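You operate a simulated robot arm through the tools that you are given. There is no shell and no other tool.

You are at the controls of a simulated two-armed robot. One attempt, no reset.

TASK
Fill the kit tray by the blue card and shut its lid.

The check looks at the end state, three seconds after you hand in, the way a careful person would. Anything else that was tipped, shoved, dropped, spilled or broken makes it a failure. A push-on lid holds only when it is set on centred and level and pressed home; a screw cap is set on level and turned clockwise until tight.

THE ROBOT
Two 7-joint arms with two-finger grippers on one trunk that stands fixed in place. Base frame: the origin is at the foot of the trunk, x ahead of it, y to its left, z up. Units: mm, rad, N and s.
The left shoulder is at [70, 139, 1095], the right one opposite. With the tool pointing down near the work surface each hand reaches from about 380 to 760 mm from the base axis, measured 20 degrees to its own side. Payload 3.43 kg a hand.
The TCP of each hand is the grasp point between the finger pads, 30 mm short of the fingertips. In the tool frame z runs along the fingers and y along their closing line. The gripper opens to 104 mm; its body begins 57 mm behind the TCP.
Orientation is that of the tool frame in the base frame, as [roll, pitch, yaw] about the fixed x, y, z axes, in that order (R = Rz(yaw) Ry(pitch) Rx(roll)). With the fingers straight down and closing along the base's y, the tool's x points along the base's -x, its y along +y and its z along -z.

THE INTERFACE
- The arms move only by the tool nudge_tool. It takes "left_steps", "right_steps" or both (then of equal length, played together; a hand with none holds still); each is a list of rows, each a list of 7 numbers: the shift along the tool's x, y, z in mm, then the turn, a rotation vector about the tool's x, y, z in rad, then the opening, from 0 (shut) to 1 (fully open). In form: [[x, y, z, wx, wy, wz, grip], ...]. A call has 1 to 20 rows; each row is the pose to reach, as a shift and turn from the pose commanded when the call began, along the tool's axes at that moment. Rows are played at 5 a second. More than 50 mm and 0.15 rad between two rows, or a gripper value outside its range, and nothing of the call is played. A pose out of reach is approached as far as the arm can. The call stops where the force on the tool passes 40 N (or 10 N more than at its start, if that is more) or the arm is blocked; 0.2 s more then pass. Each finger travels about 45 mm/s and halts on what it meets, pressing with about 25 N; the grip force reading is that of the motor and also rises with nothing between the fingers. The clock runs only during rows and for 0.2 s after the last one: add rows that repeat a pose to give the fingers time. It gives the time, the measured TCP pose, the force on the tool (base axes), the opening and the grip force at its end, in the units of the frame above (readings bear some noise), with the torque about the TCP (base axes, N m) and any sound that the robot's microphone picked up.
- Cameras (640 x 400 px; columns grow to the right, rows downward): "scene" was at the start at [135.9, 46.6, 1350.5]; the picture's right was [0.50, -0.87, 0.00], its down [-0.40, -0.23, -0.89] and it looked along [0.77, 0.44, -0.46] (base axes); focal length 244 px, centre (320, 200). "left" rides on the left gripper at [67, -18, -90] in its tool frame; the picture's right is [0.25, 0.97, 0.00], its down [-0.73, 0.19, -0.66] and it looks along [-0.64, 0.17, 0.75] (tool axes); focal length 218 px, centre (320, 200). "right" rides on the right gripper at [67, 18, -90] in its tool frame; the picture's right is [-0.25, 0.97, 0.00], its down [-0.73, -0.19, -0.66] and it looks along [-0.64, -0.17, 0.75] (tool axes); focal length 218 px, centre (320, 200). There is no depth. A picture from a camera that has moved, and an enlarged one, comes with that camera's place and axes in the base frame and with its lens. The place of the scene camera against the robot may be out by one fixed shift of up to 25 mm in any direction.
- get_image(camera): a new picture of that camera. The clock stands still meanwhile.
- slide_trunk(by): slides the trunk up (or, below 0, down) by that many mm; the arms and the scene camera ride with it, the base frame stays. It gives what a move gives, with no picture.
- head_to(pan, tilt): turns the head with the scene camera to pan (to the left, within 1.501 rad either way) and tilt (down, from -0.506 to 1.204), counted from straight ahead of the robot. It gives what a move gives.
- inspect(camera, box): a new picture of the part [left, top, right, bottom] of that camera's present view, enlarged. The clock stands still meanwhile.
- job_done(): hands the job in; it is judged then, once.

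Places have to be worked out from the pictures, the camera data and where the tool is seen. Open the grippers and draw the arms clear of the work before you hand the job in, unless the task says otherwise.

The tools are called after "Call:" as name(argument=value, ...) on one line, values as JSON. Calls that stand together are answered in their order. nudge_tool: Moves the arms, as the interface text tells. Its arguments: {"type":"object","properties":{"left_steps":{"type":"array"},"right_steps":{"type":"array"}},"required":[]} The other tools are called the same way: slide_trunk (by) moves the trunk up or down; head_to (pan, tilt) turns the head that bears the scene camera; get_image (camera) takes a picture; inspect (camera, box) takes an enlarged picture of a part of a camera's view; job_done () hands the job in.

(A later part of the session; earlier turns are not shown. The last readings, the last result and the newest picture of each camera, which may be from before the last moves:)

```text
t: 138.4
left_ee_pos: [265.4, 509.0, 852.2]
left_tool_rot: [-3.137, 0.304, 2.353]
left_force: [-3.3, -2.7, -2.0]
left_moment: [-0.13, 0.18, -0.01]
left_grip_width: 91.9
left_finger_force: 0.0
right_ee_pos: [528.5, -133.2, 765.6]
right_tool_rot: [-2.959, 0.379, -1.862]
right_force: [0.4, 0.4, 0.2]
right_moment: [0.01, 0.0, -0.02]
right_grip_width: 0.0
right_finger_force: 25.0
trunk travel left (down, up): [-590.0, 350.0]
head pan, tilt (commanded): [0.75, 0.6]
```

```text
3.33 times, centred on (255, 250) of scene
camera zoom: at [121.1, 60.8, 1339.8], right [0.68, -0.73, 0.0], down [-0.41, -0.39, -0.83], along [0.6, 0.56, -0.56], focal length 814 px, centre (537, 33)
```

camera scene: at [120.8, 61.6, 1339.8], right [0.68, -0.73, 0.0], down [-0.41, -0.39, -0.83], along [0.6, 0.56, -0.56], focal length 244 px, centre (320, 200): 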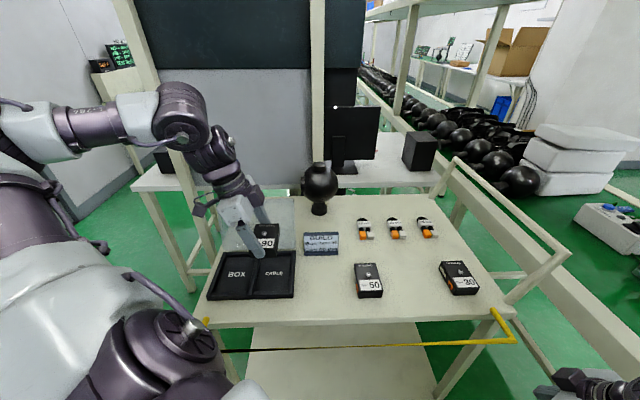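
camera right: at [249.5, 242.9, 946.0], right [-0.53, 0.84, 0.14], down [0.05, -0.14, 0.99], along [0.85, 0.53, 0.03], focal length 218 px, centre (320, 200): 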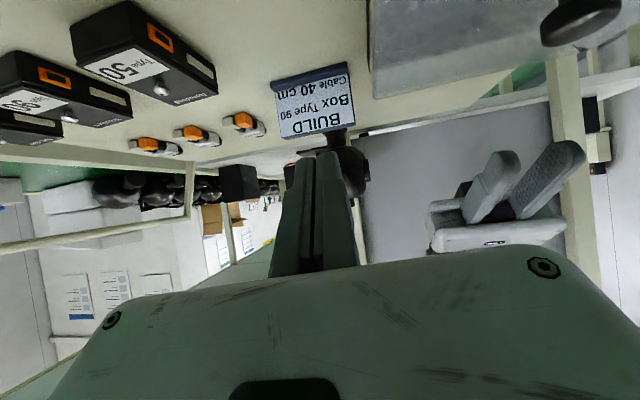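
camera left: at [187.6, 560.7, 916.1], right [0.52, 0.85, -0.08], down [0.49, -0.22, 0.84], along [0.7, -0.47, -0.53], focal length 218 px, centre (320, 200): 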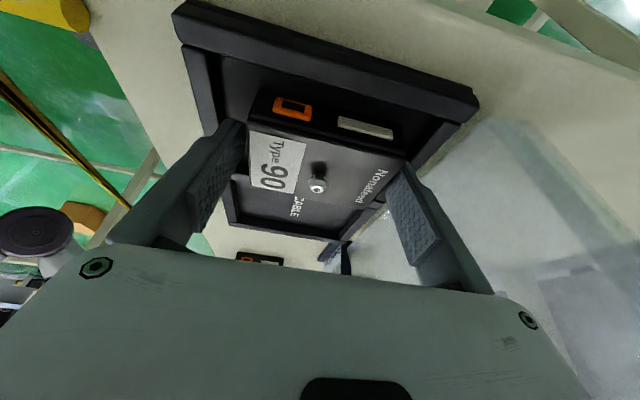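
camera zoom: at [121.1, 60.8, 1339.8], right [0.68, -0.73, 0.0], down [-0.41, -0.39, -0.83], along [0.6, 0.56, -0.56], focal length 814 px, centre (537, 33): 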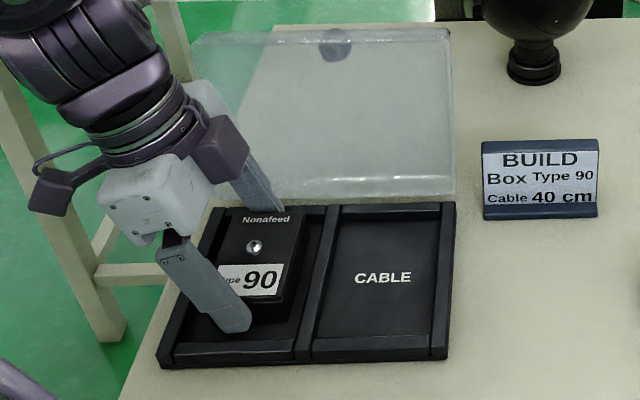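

The box sits released; the back finger lightly touches the tray's back wall (4 N). I ease off 1 mm and lift the hand straight up.

Call:
nudge_tool(left_steps=[[0, -1, 0, 0, 0, 0, 0.885], [-1.5, -1.5, -4.8, 0, 0, 0, 0.885], [-3.6, -1.5, -11.5, 0, 0, 0, 0.89], [-7, -1.5, -22, 0, 0, 0, 0.92], [-12, -1.5, -38, 0, 0, 0, 1], [-18, -1.5, -57, 0, 0, 0, 1], [-24, -1.5, -76, 0, 0, 0, 1], [-31, -1.5, -100, 0, 0, 0, 1]])

Call:
get_image(camera="left")

Call:
inspect(camera="scene", box=[190, 190, 320, 310])

```text
t: 140.2
left_ee_pos: [265.2, 509.5, 958.3]
left_tool_rot: [-3.139, 0.303, 2.352]
left_force: [0.7, 0.6, 0.1]
left_moment: [0.02, -0.01, 0.03]
left_grip_width: 104.0
left_finger_force: 0.0
right_ee_pos: [529.1, -136.3, 767.0]
right_tool_rot: [-2.959, 0.381, -1.864]
right_force: [-0.2, 0.2, -0.3]
right_moment: [-0.03, 0.05, 0.01]
right_grip_width: 0.0
right_finger_force: 24.7
trunk travel left (down, up): [-590.0, 350.0]
head pan, tilt (commanded): [0.75, 0.6]
```

```text
taken
camera left: at [186.7, 560.7, 1021.7], right [0.52, 0.85, -0.08], down [0.49, -0.22, 0.84], along [0.7, -0.47, -0.53], focal length 218 px, centre (320, 200)
```

left: 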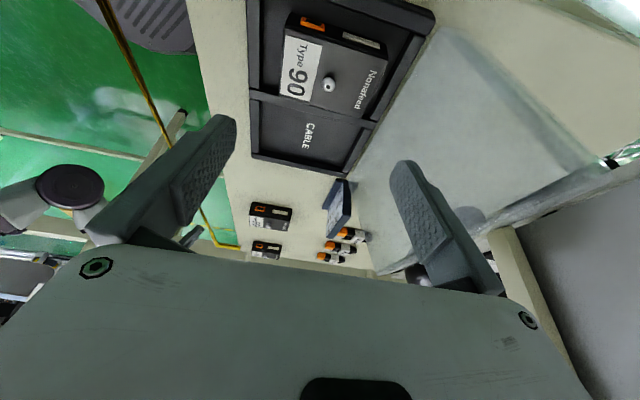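

```text
3.33 times, centred on (255, 250) of scene
camera zoom: at [121.2, 60.3, 1339.8], right [0.68, -0.73, 0.0], down [-0.41, -0.38, -0.83], along [0.6, 0.56, -0.56], focal length 814 px, centre (537, 33)
```

zoom: 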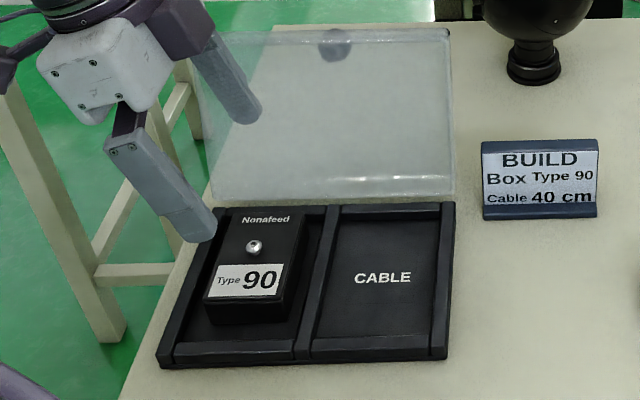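

Box 90 lies flat in the BOX compartment. Next the 40 cm cable at about (643, 367); I carry the empty hand right past the lid and then outward to look at it from above.

Call:
nudge_tool(left_steps=[[-11.5, 0, 3.6, 0, 0, 0, 1], [-28.6, 0, 9, 0, 0, 0, 1], [-49.6, 0, 15.5, 0, 0, 0, 1], [-70.6, 0, 22.1, 0, 0, 0, 1], [-91.6, 0, 28.6, 0, 0, 0, 1], [-112.6, 0, 35.2, 0, 0, 0, 1], [-133.6, 0, 41.8, 0, 0, 0, 1], [-154.6, 0, 48.3, 0, 0, 0, 1], [-175.6, 0, 54.9, 0, 0, 0, 1], [-196.6, 0, 61.5, 0, 0.04, 0, 1], [-217.6, 0, 68, 0, 0.08, 0, 1], [-238.6, 0, 74.6, 0, 0.12, 0, 1], [-259.6, 10, 81.2, 0, 0.16, 0, 1], [-278.7, 25, 87.1, 0, 0.2, 0, 1], [-295.9, 42, 92.5, 0, 0.24, 0, 1], [-311.1, 60, 97.3, 0, 0.28, 0, 1], [-326.4, 78, 102, 0, 0.3, 0, 1], [-334, 92, 104.4, 0, 0.3, 0, 1]])

Call:
get_image(camera="left")

Call:
get_image(camera="scene")

```text
t: 144.0
left_ee_pos: [577.3, 325.3, 957.2]
left_tool_rot: [-3.139, 0.004, 2.353]
left_force: [0.1, 0.1, 0.7]
left_moment: [-0.02, -0.02, 0.01]
left_grip_width: 104.0
left_finger_force: 0.0
right_ee_pos: [529.8, -134.4, 765.3]
right_tool_rot: [-2.959, 0.38, -1.864]
right_force: [-0.1, -0.1, -0.7]
right_moment: [0.02, -0.01, 0.0]
right_grip_width: 0.0
right_finger_force: 24.4
trunk travel left (down, up): [-590.0, 350.0]
head pan, tilt (commanded): [0.75, 0.6]
```

```text
taken
camera left: at [516.0, 360.2, 1044.5], right [0.51, 0.86, 0.0], down [0.65, -0.38, 0.66], along [0.56, -0.34, -0.75], focal length 218 px, centre (320, 200)
```

left: 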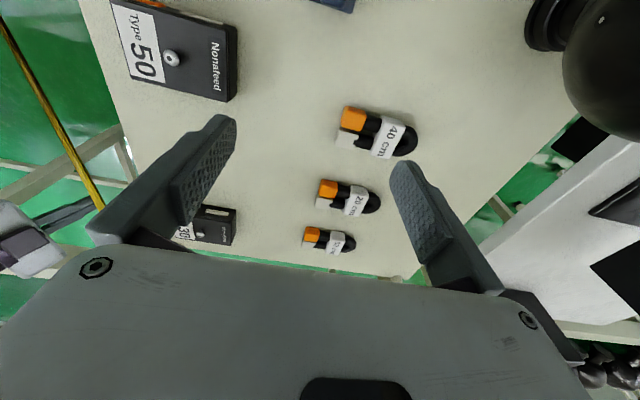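

```text
taken
camera scene: at [122.6, 61.5, 1339.7], right [0.68, -0.73, 0.0], down [-0.41, -0.39, -0.82], along [0.6, 0.56, -0.57], focal length 244 px, centre (320, 200)
```

scene: 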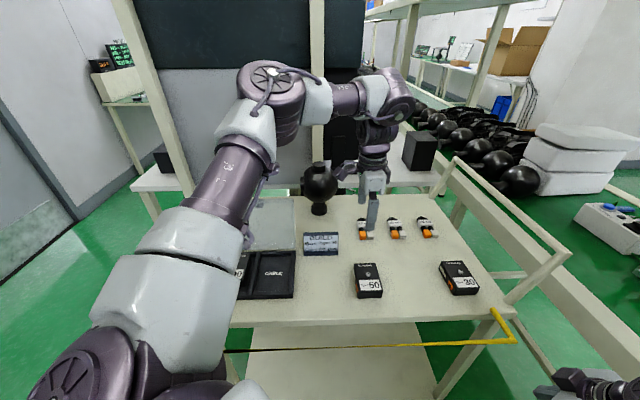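

I'm above the goods with the 40 cm cable clearly in view. I enlarge it.

Call:
inspect(camera="left", box=[320, 90, 440, 180])

Call:
inspect(camera="scene", box=[340, 205, 450, 250])

```text
4.44 times, centred on (380, 135) of left
camera zoom: at [516.0, 360.2, 1044.5], right [0.51, 0.86, 0.0], down [0.65, -0.38, 0.66], along [0.56, -0.34, -0.75], focal length 970 px, centre (53, 489)
```

zoom: 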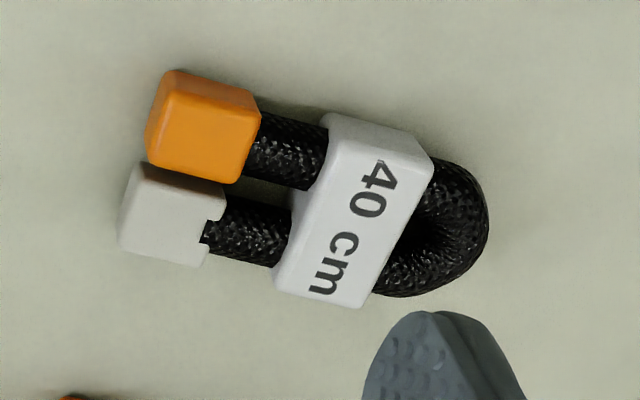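

```text
5.82 times, centred on (395, 228) of scene
camera zoom: at [122.6, 61.5, 1339.7], right [0.68, -0.73, 0.0], down [-0.41, -0.39, -0.82], along [0.6, 0.56, -0.57], focal length 1421 px, centre (-116, 40)
```

zoom: 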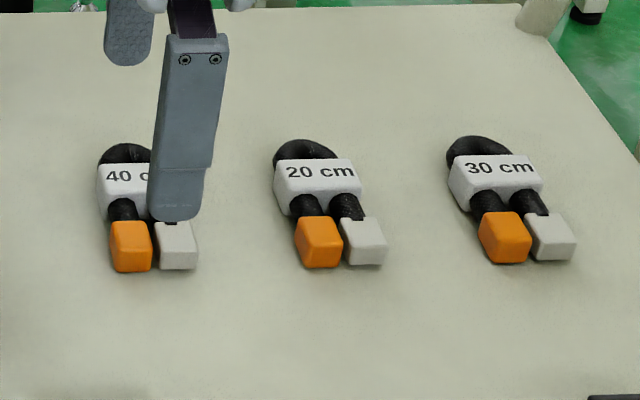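

The cable lies along v, centred near (647, 367) with a white label block about 43 mm wide in u, best gripped across u. I turn the hand back by 90° (to the 45° yaw) while moving out above it.

Call:
nudge_tool(left_steps=[[-1, 4, 0, 0, 0, -0.131, 1], [-2, 8, 0, 0, 0, -0.262, 1], [-3, 12, 0, 0, 0, -0.393, 1], [-4, 16, 0, 0, 0, -0.524, 1], [-5, 20, 0, 0, 0, -0.654, 1], [-6, 24, 0, 0, 0, -0.785, 1], [-7, 28, 0, 0, 0, -0.916, 1], [-8, 32, 0, 0, 0, -1.047, 1], [-9, 36, 0, 0, 0, -1.178, 1], [-10, 40, 0, 0, 0, -1.309, 1], [-11, 44, 0, 0, 0, -1.44, 1], [-12.6, 48, 0, 0, 0, -1.57, 1]])

Call:
get_image(camera="left")

Call:
get_image(camera="scene")

```text
t: 146.6
left_ee_pos: [588.9, 354.4, 946.7]
left_tool_rot: [-3.135, -0.002, -2.357]
left_force: [-0.8, 0.3, -0.5]
left_moment: [0.02, 0.01, -0.01]
left_grip_width: 104.0
left_finger_force: 0.0
left hand out of reach, approached as far as the arm can: row 2, 3, 4, 5, 6, 7, 8, 9, 10, 11, 12
right_ee_pos: [530.1, -134.4, 765.4]
right_tool_rot: [-2.958, 0.378, -1.864]
right_force: [0.6, -0.2, 0.1]
right_moment: [0.0, -0.02, 0.02]
right_grip_width: 0.0
right_finger_force: 25.1
trunk travel left (down, up): [-590.0, 350.0]
head pan, tilt (commanded): [0.75, 0.6]
```

```text
taken
camera left: at [551.5, 294.0, 1034.6], right [-0.86, 0.51, -0.01], down [0.38, 0.65, 0.66], along [0.34, 0.56, -0.76], focal length 218 px, centre (320, 200)
```

left: 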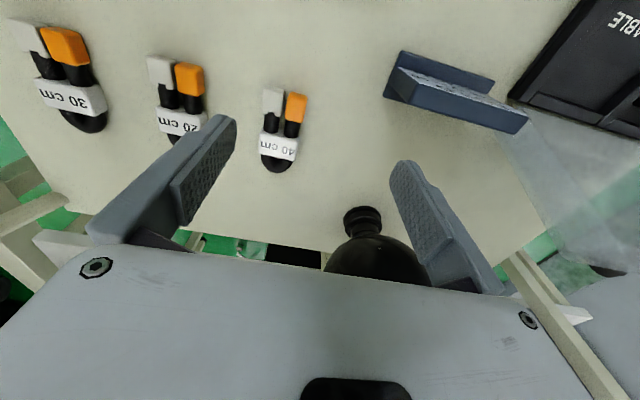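

```text
taken
camera scene: at [121.8, 61.1, 1339.8], right [0.68, -0.73, 0.0], down [-0.41, -0.39, -0.82], along [0.6, 0.56, -0.57], focal length 244 px, centre (320, 200)
```

scene: 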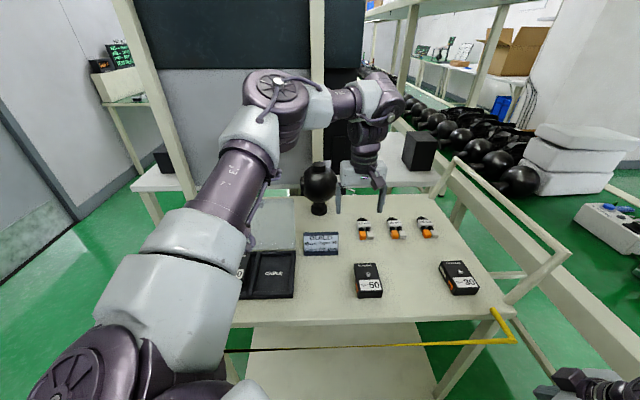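

The yaw is reached at (589, 354, 947), though the sideways part was cut short. The cable block needs 32 mm more in u and 50 mm in v; I move out and down first, then across.

Call:
nudge_tool(left_steps=[[-10, 0, 8, 0, 0, 0, 1], [-20, -2, 18, 0, 0, 0, 1], [-30, -5, 30, 0, 0, 0, 1], [-40, -9, 42, 0, 0, 0, 1], [-47, -14, 52, 0, 0, 0, 1], [-50, -20, 60, 0, 0, 0, 1], [-50, -26, 67, 0, 0, 0, 1], [-50, -32, 67, 0, 0, 0, 1]])

Call:
get_image(camera="left")

```text
t: 148.4
left_ee_pos: [596.9, 377.2, 886.0]
left_tool_rot: [-3.134, 0.001, -2.363]
left_force: [-0.7, -0.1, -0.5]
left_moment: [-0.01, 0.03, -0.03]
left_grip_width: 104.0
left_finger_force: 0.0
left hand out of reach, approached as far as the arm can: row 1, 2, 3, 4, 5, 6, 7, 8
right_ee_pos: [530.3, -134.2, 766.5]
right_tool_rot: [-2.958, 0.381, -1.864]
right_force: [0.2, 0.4, -1.3]
right_moment: [-0.03, -0.01, -0.04]
right_grip_width: 0.0
right_finger_force: 24.6
trunk travel left (down, up): [-590.0, 350.0]
head pan, tilt (commanded): [0.75, 0.6]
```

```text
taken
camera left: at [559.9, 317.3, 973.9], right [-0.86, 0.51, 0.0], down [0.38, 0.65, 0.66], along [0.34, 0.56, -0.76], focal length 218 px, centre (320, 200)
```

left: 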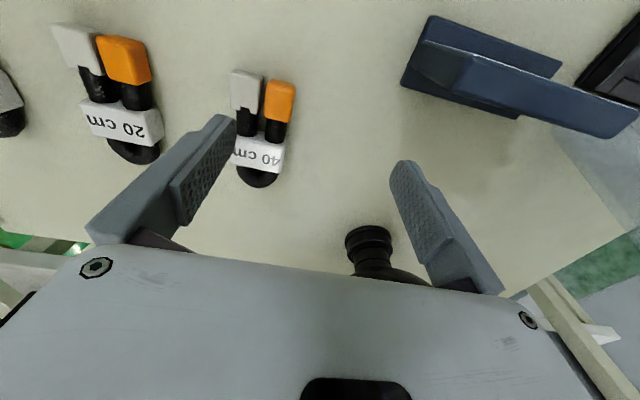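

The 45° yaw can't stretch that far out. I turn the hand partly back (to the natural 0° yaw), go out over the cable, and then see how far it can turn there.

Call:
nudge_tool(left_steps=[[0, 0, -5, 0, 0, 0.131, 1], [0, 0, -10, 0, 0, 0.262, 1], [-3, -3, -15, 0, 0, 0.393, 1], [-8, -8, -20, 0, 0, 0.524, 1], [-13, -15, -22, 0, 0, 0.654, 1], [-18, -24, -22, 0, 0, 0.785, 1], [-23, -33, -22, 0, 0, 0.785, 1], [-28, -42, -22, 0, 0, 0.785, 1]])

Call:
get_image(camera="left")

```text
t: 150.2
left_ee_pos: [597.5, 375.2, 908.8]
left_tool_rot: [-3.138, 0.003, 3.137]
left_force: [0.1, -0.7, 0.3]
left_moment: [-0.02, -0.01, -0.02]
left_grip_width: 103.7
left_finger_force: 0.1
left hand out of reach, approached as far as the arm can: row 3, 4, 5, 6, 7, 8
right_ee_pos: [529.9, -134.6, 765.8]
right_tool_rot: [-2.958, 0.379, -1.864]
right_force: [-0.1, -1.0, 0.3]
right_moment: [0.0, 0.03, 0.01]
right_grip_width: 0.0
right_finger_force: 24.6
trunk travel left (down, up): [-590.0, 350.0]
head pan, tilt (commanded): [0.75, 0.6]
```

```text
taken
camera left: at [528.3, 357.7, 995.0], right [-0.25, 0.97, 0.0], down [0.73, 0.19, 0.66], along [0.64, 0.16, -0.75], focal length 218 px, centre (320, 200)
```

left: 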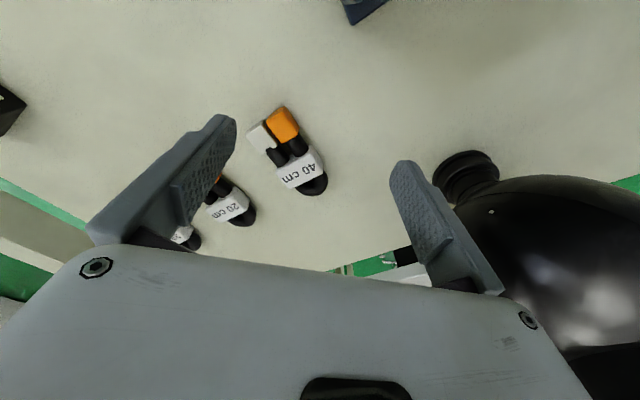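

Even the natural yaw stops at x≈597, and the pattern fits a wrist limit that needs the elbow higher than the wrist. Raising the trunk while working low should free it, so I raise the trunk 120 mm and then lower the hand again while reaching out.

Call:
slide_trunk(by=120)

Call:
nudge_tool(left_steps=[[0, 0, 20, 0, 0, 0, 1], [0, 0, 40, 0, 0, 0, 1], [0, 0, 60, 0, 0, 0, 1], [0, 0, 80, 0, 0, 0, 1], [-5, 0, 95, 0, 0, 0, 1], [-12, -2, 105, 0, 0, 0, 1], [-20, -4, 115, 0, 0, 0, 1], [-30, -6, 120, 0, 0, 0, 1], [-40, -8, 120, 0, 0, 0, 1]])

Call:
get_image(camera="left")

```text
t: 151.7
left_ee_pos: [597.8, 375.4, 1026.9]
left_tool_rot: [-3.138, 0.004, 3.136]
left_force: [-0.1, 0.5, 0.0]
left_moment: [0.02, -0.03, 0.02]
left_grip_width: 103.9
left_finger_force: 0.0
right_ee_pos: [529.9, -135.0, 886.1]
right_tool_rot: [-2.959, 0.379, -1.864]
right_force: [-0.6, 0.0, 0.3]
right_moment: [-0.01, 0.05, -0.02]
right_grip_width: 0.0
right_finger_force: 25.3
trunk travel left (down, up): [-710.0, 230.0]
head pan, tilt (commanded): [0.75, 0.6]
```

```text
t: 153.7
left_ee_pos: [579.5, 377.0, 936.8]
left_tool_rot: [-3.138, 0.006, 3.137]
left_force: [0.2, 0.6, 0.1]
left_moment: [-0.01, -0.04, -0.02]
left_grip_width: 104.1
left_finger_force: 0.1
left hand out of reach, approached as far as the arm can: row 3, 4, 5, 6, 7, 8, 9
right_ee_pos: [529.6, -134.6, 885.9]
right_tool_rot: [-2.958, 0.379, -1.863]
right_force: [0.0, 0.2, 0.5]
right_moment: [0.01, -0.02, -0.01]
right_grip_width: 0.2
right_finger_force: 25.4
trunk travel left (down, up): [-710.0, 230.0]
head pan, tilt (commanded): [0.75, 0.6]
```

```text
taken
camera left: at [510.1, 360.2, 1024.0], right [-0.25, 0.97, -0.01], down [0.73, 0.19, 0.66], along [0.64, 0.16, -0.75], focal length 218 px, centre (320, 200)
```

left: 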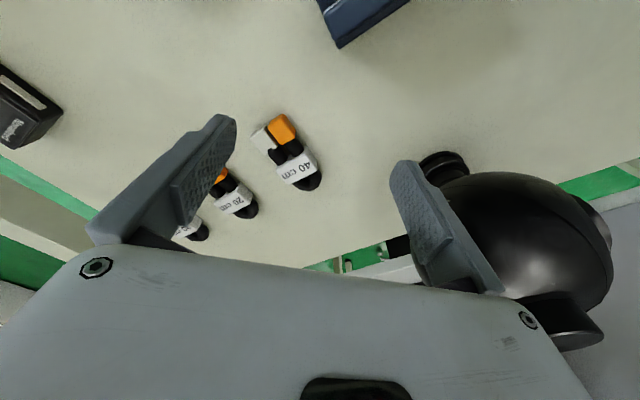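

Now it stops at (580, 377, 937). I look at the arm itself to see what is limiting.

Call:
head_to(pan=0.6, tilt=0.25)

Call:
get_image(camera="scene")

```text
t: 154.5
left_ee_pos: [580.3, 377.6, 936.5]
left_tool_rot: [-3.137, 0.006, 3.137]
left_force: [-0.7, -0.1, 0.7]
left_moment: [0.01, 0.0, -0.01]
left_grip_width: 104.0
left_finger_force: 0.1
right_ee_pos: [529.7, -132.9, 885.4]
right_tool_rot: [-2.958, 0.38, -1.864]
right_force: [-0.7, 0.1, -0.2]
right_moment: [0.03, 0.0, 0.02]
right_grip_width: 0.0
right_finger_force: 25.1
trunk travel left (down, up): [-710.0, 230.0]
head pan, tilt (commanded): [0.6, 0.25]
```

```text
taken
camera scene: at [134.1, 53.6, 1491.9], right [0.57, -0.82, 0.0], down [-0.2, -0.14, -0.97], along [0.8, 0.55, -0.25], focal length 244 px, centre (320, 200)
```

scene: 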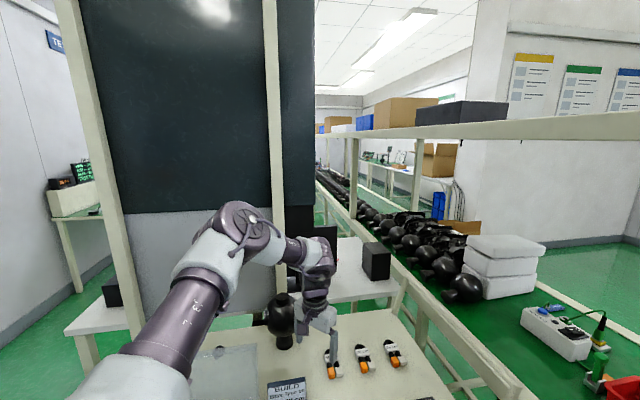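

The elbow is high and well bent, so this isn't the arm's full stretch. The clockwise (-45°) yaw worked without complaint at trunk zero, so I go back to that: raise the hand, turn to -45° yaw, and lower the trunk again.

Call:
nudge_tool(left_steps=[[5, -3, -20, 0, 0, 0, 1], [8, -8, -40, 0, 0, 0.131, 1], [8, -14, -60, 0, 0, 0.262, 1], [8, -20, -80, 0, 0, 0.393, 1], [5, -26, -100, 0, 0, 0.524, 1], [3, -32, -115, 0, 0, 0.655, 1], [2, -38, -125, 0, 0, 0.785, 1]])

Call:
slide_trunk(by=-120)

Call:
nudge_tool(left_steps=[[-4, 8, 5, 0, 0, 0, 1], [-8, 16, 10, 0, 0, 0, 1], [-12, 24, 15, 0, 0, 0, 1], [-16, 32, 20, 0, 0, 0, 1], [-20, 40, 25, 0, 0, 0, 1], [-22, 48, 30, 0, 0, 0, 1], [-23, 56, 35, 0, 0, 0, 1], [-24, 64, 40, 0, 0, 0, 1]])

Call:
get_image(camera="left")

```text
t: 156.1
left_ee_pos: [574.9, 340.0, 1062.2]
left_tool_rot: [-3.14, 0.004, 2.35]
left_force: [0.1, 0.5, 0.5]
left_moment: [-0.03, -0.01, -0.01]
left_grip_width: 103.9
left_finger_force: 0.1
right_ee_pos: [530.7, -134.4, 886.6]
right_tool_rot: [-2.958, 0.379, -1.865]
right_force: [0.2, 0.0, 0.7]
right_moment: [-0.01, 0.03, -0.06]
right_grip_width: 0.0
right_finger_force: 25.1
trunk travel left (down, up): [-710.0, 230.0]
head pan, tilt (commanded): [0.6, 0.25]
```

```text
t: 157.6
left_ee_pos: [575.4, 340.2, 943.3]
left_tool_rot: [-3.141, 0.005, 2.352]
left_force: [-0.1, -0.3, -0.2]
left_moment: [0.0, -0.01, 0.02]
left_grip_width: 104.2
left_finger_force: 0.0
right_ee_pos: [529.8, -134.0, 766.9]
right_tool_rot: [-2.958, 0.379, -1.863]
right_force: [0.1, 0.1, 0.8]
right_moment: [-0.02, -0.01, 0.04]
right_grip_width: 0.2
right_finger_force: 24.9
trunk travel left (down, up): [-590.0, 350.0]
head pan, tilt (commanded): [0.6, 0.25]
```

```text
t: 159.4
left_ee_pos: [598.3, 371.9, 903.5]
left_tool_rot: [3.142, 0.007, 2.352]
left_force: [-0.4, 0.0, 0.1]
left_moment: [-0.01, 0.02, 0.02]
left_grip_width: 103.9
left_finger_force: 0.0
left hand out of reach, approached as far as the arm can: row 3, 4, 5, 6, 7, 8
right_ee_pos: [529.7, -133.6, 765.9]
right_tool_rot: [-2.96, 0.379, -1.864]
right_force: [0.3, 0.2, 0.2]
right_moment: [0.03, 0.02, -0.04]
right_grip_width: 0.0
right_finger_force: 24.8
trunk travel left (down, up): [-590.0, 350.0]
head pan, tilt (commanded): [0.6, 0.25]
```

```text
taken
camera left: at [536.1, 406.8, 991.8], right [0.51, 0.86, 0.0], down [0.65, -0.38, 0.66], along [0.57, -0.34, -0.75], focal length 218 px, centre (320, 200)
```

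left: 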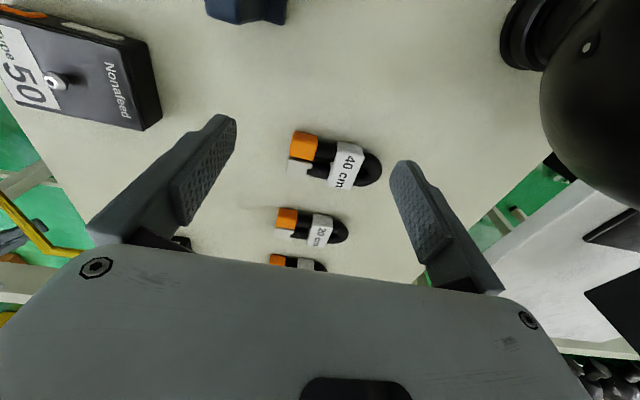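

The limit is the same for all three yaws, so this is a position limit. Leaning the fingers out (as for the box) will reach it, gripping the cable lengthwise along v; I enlarge it to measure its ends exactly.

Call:
inspect(camera="left", box=[270, 110, 410, 210])

```text
4.00 times, centred on (340, 160) of left
camera zoom: at [536.1, 406.8, 991.8], right [0.51, 0.86, 0.0], down [0.65, -0.38, 0.66], along [0.57, -0.34, -0.75], focal length 873 px, centre (240, 360)
```

zoom: 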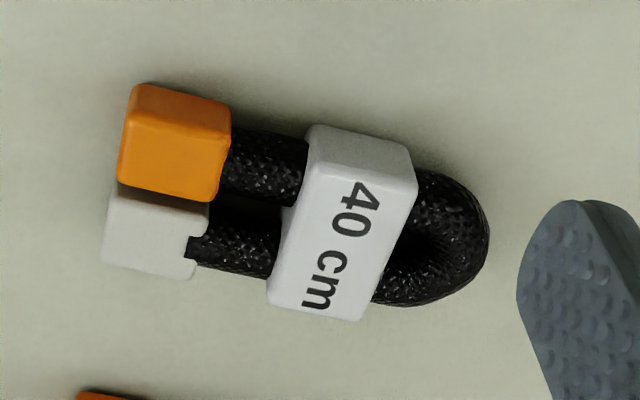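

My height estimates disagree (the cable's top may be nearer 810 than 820), and lengthwise clearance is tight. I'll calibrate by touching the bare table gently with closed fingertips beside the cable.

Call:
nudge_tool(left_steps=[[10, 0, 10, 0, 0, 0, 0.6], [20, 0, 25, 0, 0, 0, 0.3], [25, 0, 40, 0, 0, 0, 0], [25, 0, 55, 0, 0, 0, 0], [25, 0, 65, 0, 0, 0, 0]])

Call:
get_image(camera="left")

```text
t: 160.6
left_ee_pos: [580.0, 389.2, 839.3]
left_tool_rot: [-3.139, 0.004, 2.354]
left_force: [-0.2, -0.4, 0.2]
left_moment: [-0.03, 0.01, 0.02]
left_grip_width: 0.1
left_finger_force: 0.3
right_ee_pos: [531.0, -133.9, 765.1]
right_tool_rot: [-2.957, 0.378, -1.864]
right_force: [-0.6, -0.3, -0.7]
right_moment: [-0.03, 0.01, 0.01]
right_grip_width: 0.0
right_finger_force: 25.2
trunk travel left (down, up): [-590.0, 350.0]
head pan, tilt (commanded): [0.6, 0.25]
```

```text
taken
camera left: at [518.8, 424.1, 926.5], right [0.51, 0.86, 0.0], down [0.65, -0.38, 0.66], along [0.57, -0.34, -0.75], focal length 218 px, centre (320, 200)
```

left: 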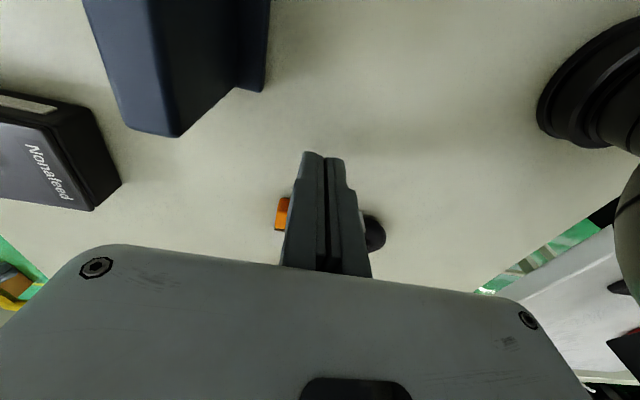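

The tips are near z=809 over bare table. I step down a few mm at a time.

Call:
nudge_tool(left_steps=[[0, 0, 2, 0, 0, 0, 0], [0, 0, 4, 0, 0, 0, 0], [0, 0, 6, 0, 0, 0, 0]])

Call:
nudge_tool(left_steps=[[0, 0, 1.5, 0, 0, 0, 0], [0, 0, 3, 0, 0, 0, 0]])

```text
t: 161.4
left_ee_pos: [580.7, 389.8, 833.3]
left_tool_rot: [3.141, 0.006, 2.352]
left_force: [-0.7, 0.6, -0.2]
left_moment: [0.0, 0.0, -0.02]
left_grip_width: 0.1
left_finger_force: 25.0
right_ee_pos: [529.3, -133.6, 765.7]
right_tool_rot: [-2.958, 0.379, -1.864]
right_force: [0.4, 0.8, -0.9]
right_moment: [-0.02, 0.02, 0.04]
right_grip_width: 0.1
right_finger_force: 25.0
trunk travel left (down, up): [-590.0, 350.0]
head pan, tilt (commanded): [0.6, 0.25]
```

```text
t: 162.0
left_ee_pos: [579.4, 389.9, 831.3]
left_tool_rot: [-3.141, 0.005, 2.352]
left_force: [-0.1, -0.6, -0.1]
left_moment: [-0.03, -0.02, 0.01]
left_grip_width: 0.1
left_finger_force: 24.7
right_ee_pos: [529.6, -135.2, 765.5]
right_tool_rot: [-2.959, 0.379, -1.864]
right_force: [0.1, 0.1, 0.2]
right_moment: [0.0, -0.02, -0.01]
right_grip_width: 0.2
right_finger_force: 24.6
trunk travel left (down, up): [-590.0, 350.0]
head pan, tilt (commanded): [0.6, 0.25]
```

No contact yet at tip z≈801. I go on down in small steps.

Call:
nudge_tool(left_steps=[[0, 0, 1.5, 0, 0, 0, 0], [0, 0, 3, 0, 0, 0, 0]])

Call:
nudge_tool(left_steps=[[0, 0, 1.5, 0, 0, 0, 0], [0, 0, 3, 0, 0, 0, 0]])

Call:
nudge_tool(left_steps=[[0, 0, 1, 0, 0, 0, 0], [0, 0, 2, 0, 0, 0, 0]])

```text
t: 162.6
left_ee_pos: [579.9, 389.1, 826.6]
left_tool_rot: [-3.14, 0.005, 2.354]
left_force: [-0.8, 0.0, 0.1]
left_moment: [0.03, 0.0, 0.0]
left_grip_width: 0.1
left_finger_force: 24.7
right_ee_pos: [530.4, -134.7, 764.5]
right_tool_rot: [-2.96, 0.379, -1.863]
right_force: [0.5, -1.1, -0.1]
right_moment: [0.02, -0.01, 0.0]
right_grip_width: 0.0
right_finger_force: 24.7
trunk travel left (down, up): [-590.0, 350.0]
head pan, tilt (commanded): [0.6, 0.25]
```

```text
t: 163.2
left_ee_pos: [580.0, 389.0, 824.2]
left_tool_rot: [-3.14, 0.005, 2.351]
left_force: [-0.2, -0.1, 0.0]
left_moment: [-0.02, 0.03, -0.01]
left_grip_width: 0.3
left_finger_force: 25.1
right_ee_pos: [530.0, -134.6, 765.6]
right_tool_rot: [-2.959, 0.378, -1.864]
right_force: [-0.1, -0.3, 0.1]
right_moment: [-0.04, 0.02, -0.01]
right_grip_width: 0.0
right_finger_force: 25.1
trunk travel left (down, up): [-590.0, 350.0]
head pan, tilt (commanded): [0.6, 0.25]
```

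```text
t: 163.8
left_ee_pos: [580.1, 389.1, 822.7]
left_tool_rot: [-3.14, 0.003, 2.352]
left_force: [-0.5, -0.1, -0.9]
left_moment: [-0.04, 0.03, 0.01]
left_grip_width: 0.0
left_finger_force: 25.1
right_ee_pos: [529.3, -134.5, 766.7]
right_tool_rot: [-2.958, 0.378, -1.863]
right_force: [0.1, 0.0, 0.8]
right_moment: [0.0, 0.0, 0.01]
right_grip_width: 0.0
right_finger_force: 24.9
trunk travel left (down, up): [-590.0, 350.0]
head pan, tilt (commanded): [0.6, 0.25]
```

Still free at tip z≈793, so the table is lower than I thought. I continue.

Call:
nudge_tool(left_steps=[[0, 0, 1.5, 0, 0, 0, 0], [0, 0, 3, 0, 0, 0, 0]])

Call:
nudge_tool(left_steps=[[0, 0, 1, 0, 0, 0, 0], [0, 0, 2, 0, 0, 0, 0]])

Call:
nudge_tool(left_steps=[[0, 0, 1, 0, 0, 0, 0], [0, 0, 2, 0, 0, 0, 0]])

Call:
get_image(camera="left")

```text
t: 164.4
left_ee_pos: [580.9, 390.6, 822.0]
left_tool_rot: [3.141, 0.007, 2.354]
left_force: [2.0, 1.3, 7.4]
left_moment: [0.08, 0.04, -0.05]
left_grip_width: 0.0
left_finger_force: 35.0
right_ee_pos: [529.4, -133.9, 765.7]
right_tool_rot: [-2.959, 0.379, -1.863]
right_force: [-0.6, 0.1, 0.2]
right_moment: [0.03, 0.03, -0.01]
right_grip_width: 0.0
right_finger_force: 24.7
trunk travel left (down, up): [-590.0, 350.0]
head pan, tilt (commanded): [0.6, 0.25]
```

```text
t: 165.0
left_ee_pos: [580.7, 388.3, 820.0]
left_tool_rot: [3.136, 0.01, 2.353]
left_force: [5.1, 6.3, 23.4]
left_moment: [0.25, 0.08, -0.2]
left_grip_width: 0.2
left_finger_force: 34.7
right_ee_pos: [528.2, -133.5, 766.9]
right_tool_rot: [-2.956, 0.38, -1.862]
right_force: [0.2, 0.2, 0.1]
right_moment: [0.03, 0.01, -0.04]
right_grip_width: 0.0
right_finger_force: 24.9
trunk travel left (down, up): [-590.0, 350.0]
head pan, tilt (commanded): [0.6, 0.25]
```

```text
t: 165.7
left_ee_pos: [581.1, 389.5, 820.7]
left_tool_rot: [3.133, 0.011, 2.354]
left_force: [-5.3, 1.4, 13.8]
left_moment: [0.07, 0.31, 0.05]
left_grip_width: 0.0
left_finger_force: 34.8
right_ee_pos: [527.8, -135.0, 766.3]
right_tool_rot: [-2.954, 0.379, -1.862]
right_force: [-0.3, 0.4, -0.6]
right_moment: [-0.01, -0.03, 0.01]
right_grip_width: 0.0
right_finger_force: 25.0
trunk travel left (down, up): [-590.0, 350.0]
head pan, tilt (commanded): [0.6, 0.25]
stopped in row 2 (left hand): the force on the tool passed its limit at 40 N (the readings are from after the stop); the commanded pose is now the measured one
```

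```text
taken
camera left: at [517.8, 424.0, 907.4], right [0.51, 0.86, 0.01], down [0.64, -0.38, 0.67], along [0.58, -0.33, -0.74], focal length 218 px, centre (320, 200)
```

left: 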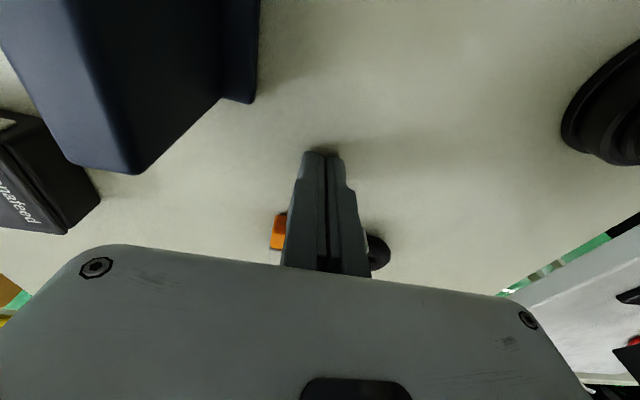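

Contact: the table is at z≈791.5, so everything is ~8 mm lower than I assumed (cable about 97 mm long, block ≈ u 203, v 721, i.e. (654, 366), top ≈ 810). I lift to z≈850 and try stretching outward at this low height, where the elbow can also come lower.

Call:
nudge_tool(left_steps=[[0, 0, -8, 0, 0, 0, 0], [0, 0, -18, 0, 0, 0, 0], [0, 0, -30, 0, 0, 0, 0], [-8, 4, -32, 0, 0, 0, 0], [-16, 8, -32, 0, 0, 0, 0], [-24, 12, -32, 0, 0, 0, 0], [-32, 16, -32, 0, 0, 0, 0], [-40, 20, -32, 0, 0, 0, 0], [-48, 24, -32, 0, 0, 0, 0], [-56, 28, -32, 0, 0, 0, 0], [-64, 32, -32, 0, 0, 0, 0]])

Call:
get_image(camera="left")

Call:
get_image(camera="scene")

```text
t: 168.1
left_ee_pos: [595.4, 378.6, 858.6]
left_tool_rot: [3.134, 0.011, 2.354]
left_force: [0.6, 0.6, -0.6]
left_moment: [0.0, 0.0, 0.01]
left_grip_width: 0.0
left_finger_force: 35.7
left hand out of reach, approached as far as the arm can: row 5, 6, 7, 8, 9, 10, 11
right_ee_pos: [530.8, -134.4, 765.5]
right_tool_rot: [-2.959, 0.377, -1.864]
right_force: [0.1, 0.2, -0.5]
right_moment: [-0.01, 0.0, 0.01]
right_grip_width: 0.0
right_finger_force: 25.3
trunk travel left (down, up): [-590.0, 350.0]
head pan, tilt (commanded): [0.6, 0.25]
```

```text
taken
camera left: at [533.7, 414.1, 945.7], right [0.51, 0.86, 0.0], down [0.64, -0.38, 0.67], along [0.58, -0.34, -0.74], focal length 218 px, centre (320, 200)
```

left: 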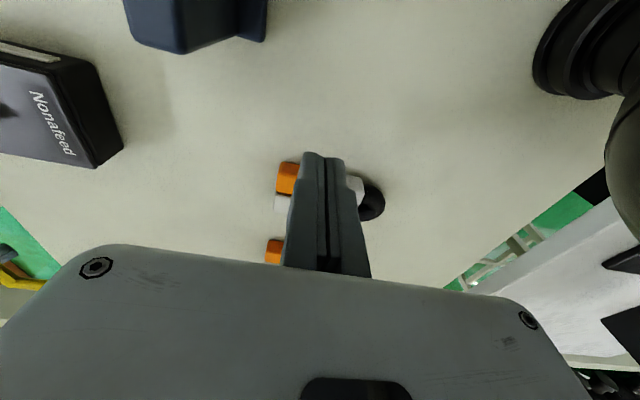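

```text
taken
camera scene: at [134.1, 53.6, 1372.0], right [0.56, -0.83, 0.0], down [-0.2, -0.14, -0.97], along [0.8, 0.55, -0.25], focal length 244 px, centre (320, 200)
```

scene: 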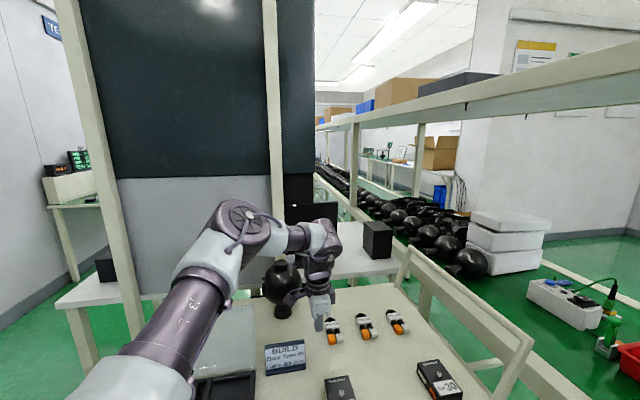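

Stuck again at the same boundary, so the wrist must stay behind a line there. Leaning the fingers outward by about 0.4 rad keeps the wrist inside it. First I lift, open the hand and turn it back to the 45° yaw inside the reachable area.

Call:
nudge_tool(left_steps=[[3, -3, -15, 0, 0, 0, 0.2], [6, -6, -30, 0, 0, -0.131, 0.4], [9, -10, -45, 0, 0, -0.262, 0.6], [12, -14, -60, 0, 0, -0.393, 0.75], [14, -18, -72, 0, 0, -0.524, 0.75], [14, -22, -82, 0, 0, -0.654, 0.75], [14, -22, -82, 0, 0, -0.785, 0.75], [14, -22, -82, 0, 0, -0.916, 0.75], [14, -22, -82, 0, 0, -1.047, 0.75], [14, -22, -82, 0, 0, -1.178, 0.75], [14, -22, -82, 0, 0, -1.309, 0.75], [14, -22, -82, 0, 0, -1.44, 0.75], [14, -22, -82, 0, 0, -1.57, 0.75]])

Call:
get_image(camera="left")

```text
t: 170.9
left_ee_pos: [570.2, 372.4, 940.1]
left_tool_rot: [-3.13, 0.005, -2.357]
left_force: [0.3, -0.4, -0.6]
left_moment: [-0.04, -0.01, 0.02]
left_grip_width: 78.1
left_finger_force: 0.0
right_ee_pos: [529.4, -134.5, 765.6]
right_tool_rot: [-2.958, 0.379, -1.863]
right_force: [-0.3, 0.3, 0.0]
right_moment: [-0.01, 0.0, 0.01]
right_grip_width: 0.0
right_finger_force: 25.1
trunk travel left (down, up): [-590.0, 350.0]
head pan, tilt (commanded): [0.6, 0.25]
```

```text
taken
camera left: at [532.7, 313.3, 1028.4], right [-0.86, 0.51, -0.01], down [0.37, 0.65, 0.66], along [0.34, 0.56, -0.75], focal length 218 px, centre (320, 200)
```

left: 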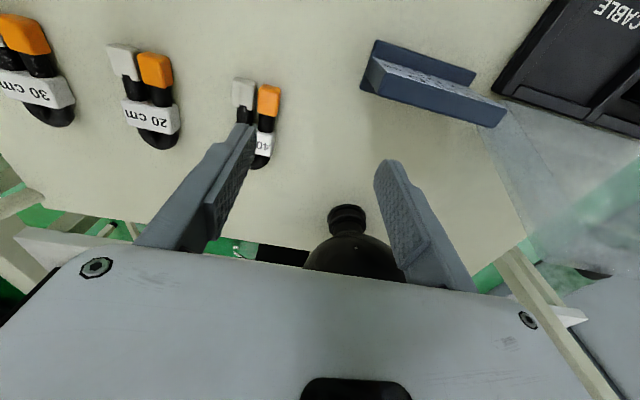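

The 45° yaw is fully reached here. Now I lean the fingers outward (-0.4 about u, +0.12 about v) and move above the cable block at (654, 366, 900).

Call:
nudge_tool(left_steps=[[-4, 0, 0, 0.012, -0.06, 0, 0.75], [-10, -4, 2, 0.03, -0.12, 0, 0.75], [-17, -10, 5, 0.045, -0.19, 0, 0.75], [-25, -18, 10, 0.06, -0.26, 0, 0.75], [-33, -27, 16, 0.08, -0.33, 0, 0.75], [-41, -37, 22, 0.1, -0.4, 0, 0.75], [-47, -46, 28, 0.12, -0.4, 0, 0.75], [-51, -55, 34, 0.12, -0.4, 0, 0.75], [-54.5, -63, 40, 0.12, -0.4, 0, 0.75]])

Call:
get_image(camera="left")

```text
t: 172.9
left_ee_pos: [655.8, 372.3, 906.8]
left_tool_rot: [-3.005, 0.403, -2.335]
left_force: [-0.3, -0.6, -0.8]
left_moment: [-0.03, -0.01, 0.0]
left_grip_width: 78.1
left_finger_force: 0.1
left hand out of reach, approached as far as the arm can: row 6, 7, 8, 9
right_ee_pos: [529.4, -134.5, 766.1]
right_tool_rot: [-2.958, 0.382, -1.864]
right_force: [1.0, 0.1, 0.3]
right_moment: [0.0, 0.01, 0.01]
right_grip_width: 0.0
right_finger_force: 24.8
trunk travel left (down, up): [-590.0, 350.0]
head pan, tilt (commanded): [0.6, 0.25]
```

```text
taken
camera left: at [591.2, 297.6, 962.4], right [-0.82, 0.53, -0.22], down [0.09, 0.5, 0.86], along [0.57, 0.68, -0.46], focal length 218 px, centre (320, 200)
```

left: 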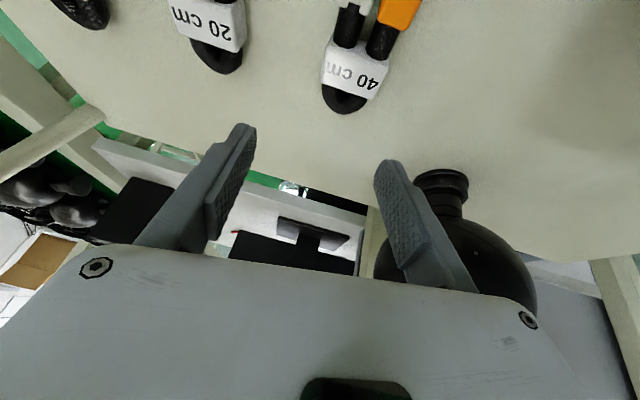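

Now the leaned hand is above the cable at (656, 372, 907), block centre reading (651.5, 369.5). I descend most of the way with the fingers 78 mm open and check.

Call:
nudge_tool(left_steps=[[6, 2, 9, 0, 0, 0, 0.75], [12, 4, 18, 0, 0, 0, 0.75], [18, 5.5, 27, 0, 0, 0, 0.75], [24, 7.5, 36, 0, 0, 0, 0.75], [30, 9.2, 43.5, 0, 0, 0, 0.75]])

Call:
get_image(camera="left")

Call:
inspect(camera="scene", box=[270, 280, 440, 370])

```text
t: 174.1
left_ee_pos: [650.2, 395.2, 882.6]
left_tool_rot: [-3.002, 0.401, -2.336]
left_force: [-0.2, 0.2, 0.5]
left_moment: [0.0, -0.02, 0.0]
left_grip_width: 77.9
left_finger_force: 0.0
left hand out of reach, approached as far as the arm can: row 1, 2, 3, 4, 5
right_ee_pos: [529.0, -134.0, 765.6]
right_tool_rot: [-2.96, 0.378, -1.864]
right_force: [-0.5, 0.1, 0.5]
right_moment: [-0.03, -0.01, 0.01]
right_grip_width: 0.1
right_finger_force: 25.1
trunk travel left (down, up): [-590.0, 350.0]
head pan, tilt (commanded): [0.6, 0.25]
```

```text
taken
camera left: at [585.4, 320.4, 937.5], right [-0.82, 0.53, -0.22], down [0.09, 0.5, 0.86], along [0.57, 0.68, -0.46], focal length 218 px, centre (320, 200)
```

left: 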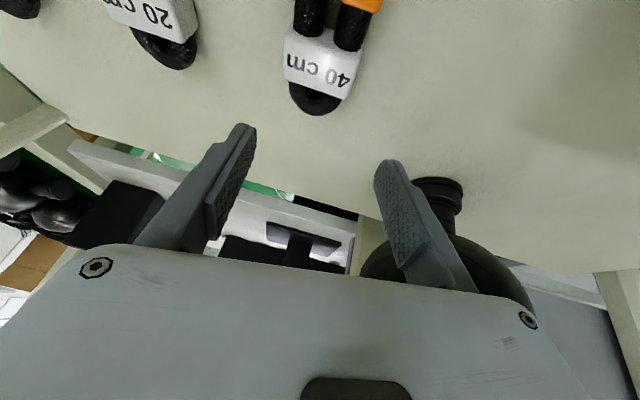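

```text
3.76 times, centred on (355, 325) of scene
camera zoom: at [134.0, 54.2, 1372.0], right [0.56, -0.83, 0.0], down [-0.2, -0.14, -0.97], along [0.8, 0.55, -0.25], focal length 920 px, centre (188, -271)
```

zoom: 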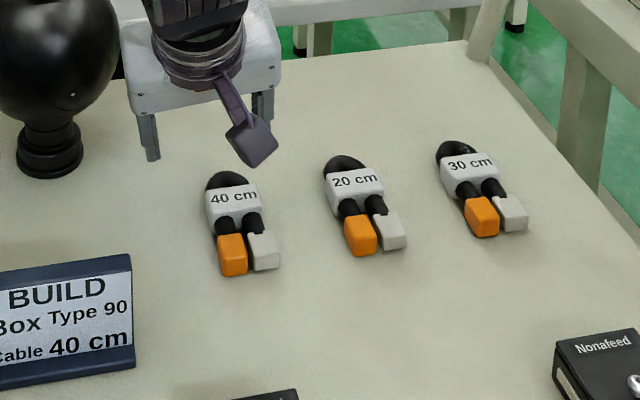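

The descent by arm pushed it sideways. Since trunk sliding lowers the hand without changing the arm's posture, I'll position the hand in x-y at z≈912 and then lower with the trunk. First back up and over to (642, 365, 912).

Call:
nudge_tool(left_steps=[[0, -3, -12, 0, 0, 0, 0.75], [3, -7, -22, 0, 0, 0, 0.75], [7, -12, -30, 0, 0, 0, 0.75], [11, -16, -35, 0, 0, 0, 0.75], [13.8, -20, -35.4, 0, 0, 0, 0.75]])

Call:
get_image(camera="left")

```text
t: 175.3
left_ee_pos: [646.5, 370.2, 916.8]
left_tool_rot: [-3.004, 0.401, -2.334]
left_force: [0.1, -0.2, -0.7]
left_moment: [0.01, -0.02, -0.02]
left_grip_width: 77.9
left_finger_force: 0.2
left hand out of reach, approached as far as the arm can: row 4, 5
right_ee_pos: [530.3, -133.6, 764.9]
right_tool_rot: [-2.959, 0.379, -1.865]
right_force: [0.6, -0.2, -0.2]
right_moment: [0.0, 0.0, -0.01]
right_grip_width: 0.2
right_finger_force: 24.6
trunk travel left (down, up): [-590.0, 350.0]
head pan, tilt (commanded): [0.6, 0.25]
```

```text
taken
camera left: at [581.8, 295.6, 972.0], right [-0.82, 0.53, -0.22], down [0.09, 0.5, 0.86], along [0.57, 0.68, -0.46], focal length 218 px, centre (320, 200)
```

left: 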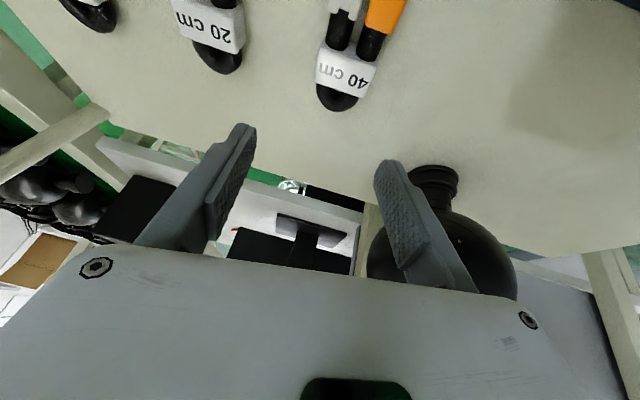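

It holds at (646.5, 370, 917), about 9 mm too far in v for the block's centre. I bring the TCP back 9 mm by reducing the lean slightly, then lower the trunk by 60 mm.

Call:
nudge_tool(left_steps=[[4, -0.5, -1.7, 0, 0.018, 0, 0.75], [8.6, -1.1, -3.5, 0, 0.036, 0, 0.75]])

Call:
slide_trunk(by=-60)

Call:
get_image(camera="left")

Call:
head_to(pan=0.6, tilt=0.5)

Call:
get_image(camera="scene")

```text
t: 175.9
left_ee_pos: [641.0, 364.7, 916.6]
left_tool_rot: [-3.008, 0.366, -2.341]
left_force: [0.3, 0.2, -0.5]
left_moment: [0.01, 0.02, 0.03]
left_grip_width: 78.0
left_finger_force: 0.1
right_ee_pos: [530.1, -133.3, 766.0]
right_tool_rot: [-2.959, 0.378, -1.865]
right_force: [0.4, 0.2, 0.4]
right_moment: [-0.04, -0.02, -0.03]
right_grip_width: 0.1
right_finger_force: 25.7
trunk travel left (down, up): [-590.0, 350.0]
head pan, tilt (commanded): [0.6, 0.25]
```

```text
t: 176.9
left_ee_pos: [642.4, 365.0, 856.8]
left_tool_rot: [-3.004, 0.368, -2.34]
left_force: [0.1, 0.0, -0.5]
left_moment: [-0.02, -0.03, -0.01]
left_grip_width: 78.3
left_finger_force: 0.0
right_ee_pos: [529.2, -134.1, 705.9]
right_tool_rot: [-2.959, 0.378, -1.862]
right_force: [0.6, 0.0, -0.1]
right_moment: [0.0, 0.01, 0.0]
right_grip_width: 0.0
right_finger_force: 24.7
trunk travel left (down, up): [-530.0, 410.0]
head pan, tilt (commanded): [0.6, 0.25]
```

```text
taken
camera left: at [577.6, 291.3, 915.6], right [-0.82, 0.53, -0.21], down [0.12, 0.52, 0.85], along [0.56, 0.67, -0.49], focal length 218 px, centre (320, 200)
```

left: 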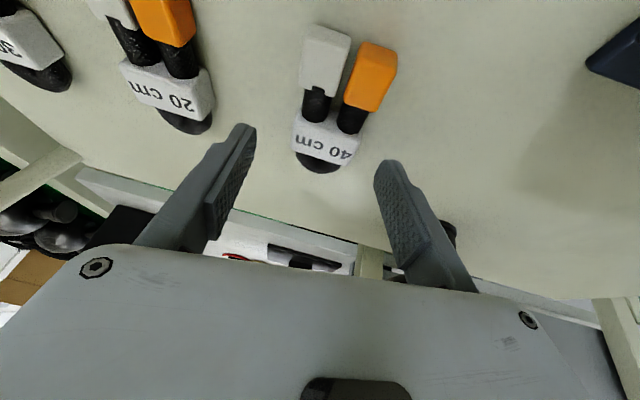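

```text
t: 177.7
left_ee_pos: [641.8, 364.0, 856.1]
left_tool_rot: [-3.007, 0.368, -2.341]
left_force: [0.2, -0.5, -0.2]
left_moment: [-0.03, -0.01, 0.02]
left_grip_width: 78.0
left_finger_force: 0.0
right_ee_pos: [529.2, -133.7, 705.9]
right_tool_rot: [-2.958, 0.38, -1.864]
right_force: [0.8, -0.7, 0.0]
right_moment: [0.02, 0.02, -0.01]
right_grip_width: 0.1
right_finger_force: 25.6
trunk travel left (down, up): [-530.0, 410.0]
head pan, tilt (commanded): [0.6, 0.499]
```

```text
taken
camera scene: at [132.2, 52.2, 1288.9], right [0.56, -0.83, 0.0], down [-0.39, -0.27, -0.88], along [0.72, 0.5, -0.48], focal length 244 px, centre (320, 200)
```

scene: 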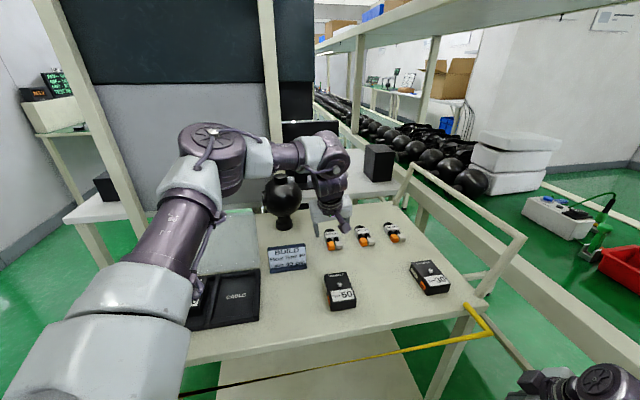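

The block (≈(649, 367)) lines up between the fingertips. I lower the trunk a further 26 mm so the tips are ~3 mm above the table around the block.

Call:
slide_trunk(by=-26)

Call:
get_image(camera="left")

Call:
inspect(camera="scene", box=[290, 180, 410, 260])

```text
t: 178.4
left_ee_pos: [641.6, 364.4, 841.4]
left_tool_rot: [-2.999, 0.388, -2.334]
left_force: [-10.3, -0.2, 21.8]
left_moment: [0.82, 1.0, 0.34]
left_grip_width: 75.7
left_finger_force: 0.1
right_ee_pos: [527.5, -135.3, 682.2]
right_tool_rot: [-2.954, 0.38, -1.862]
right_force: [0.2, 0.0, 0.0]
right_moment: [0.04, -0.02, 0.02]
right_grip_width: 0.0
right_finger_force: 25.1
trunk travel left (down, up): [-503.0, 437.0]
head pan, tilt (commanded): [0.6, 0.499]
stopped: the force on the tool passed its limit at 45 N (the readings are from after the stop); the commanded pose is now the measured one
```

```text
taken
camera left: at [577.1, 291.6, 898.5], right [-0.82, 0.53, -0.22], down [0.1, 0.51, 0.85], along [0.57, 0.68, -0.47], focal length 218 px, centre (320, 200)
```

left: 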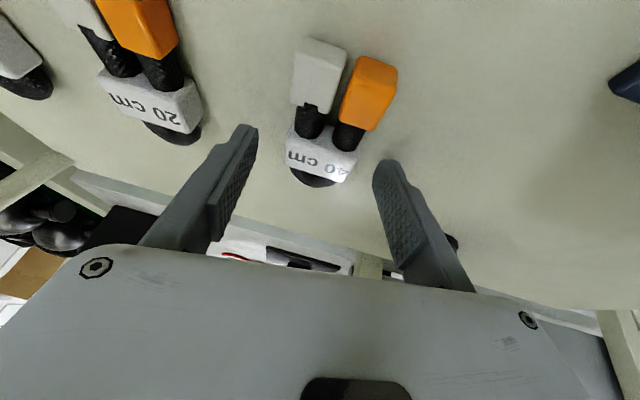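

```text
5.00 times, centred on (350, 220) of scene
camera zoom: at [127.8, 49.8, 1263.3], right [0.57, -0.82, 0.0], down [-0.39, -0.27, -0.88], along [0.73, 0.5, -0.48], focal length 1221 px, centre (170, 100)
```

zoom: 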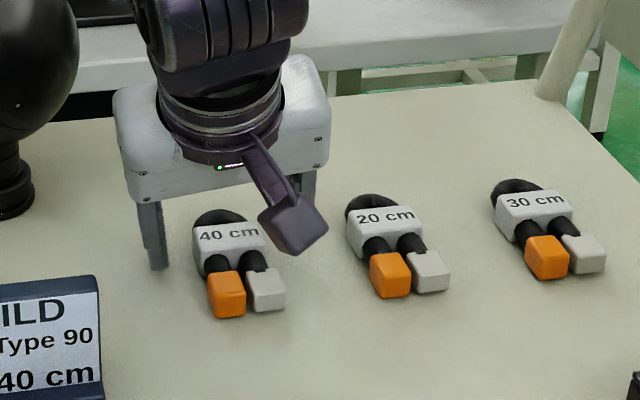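

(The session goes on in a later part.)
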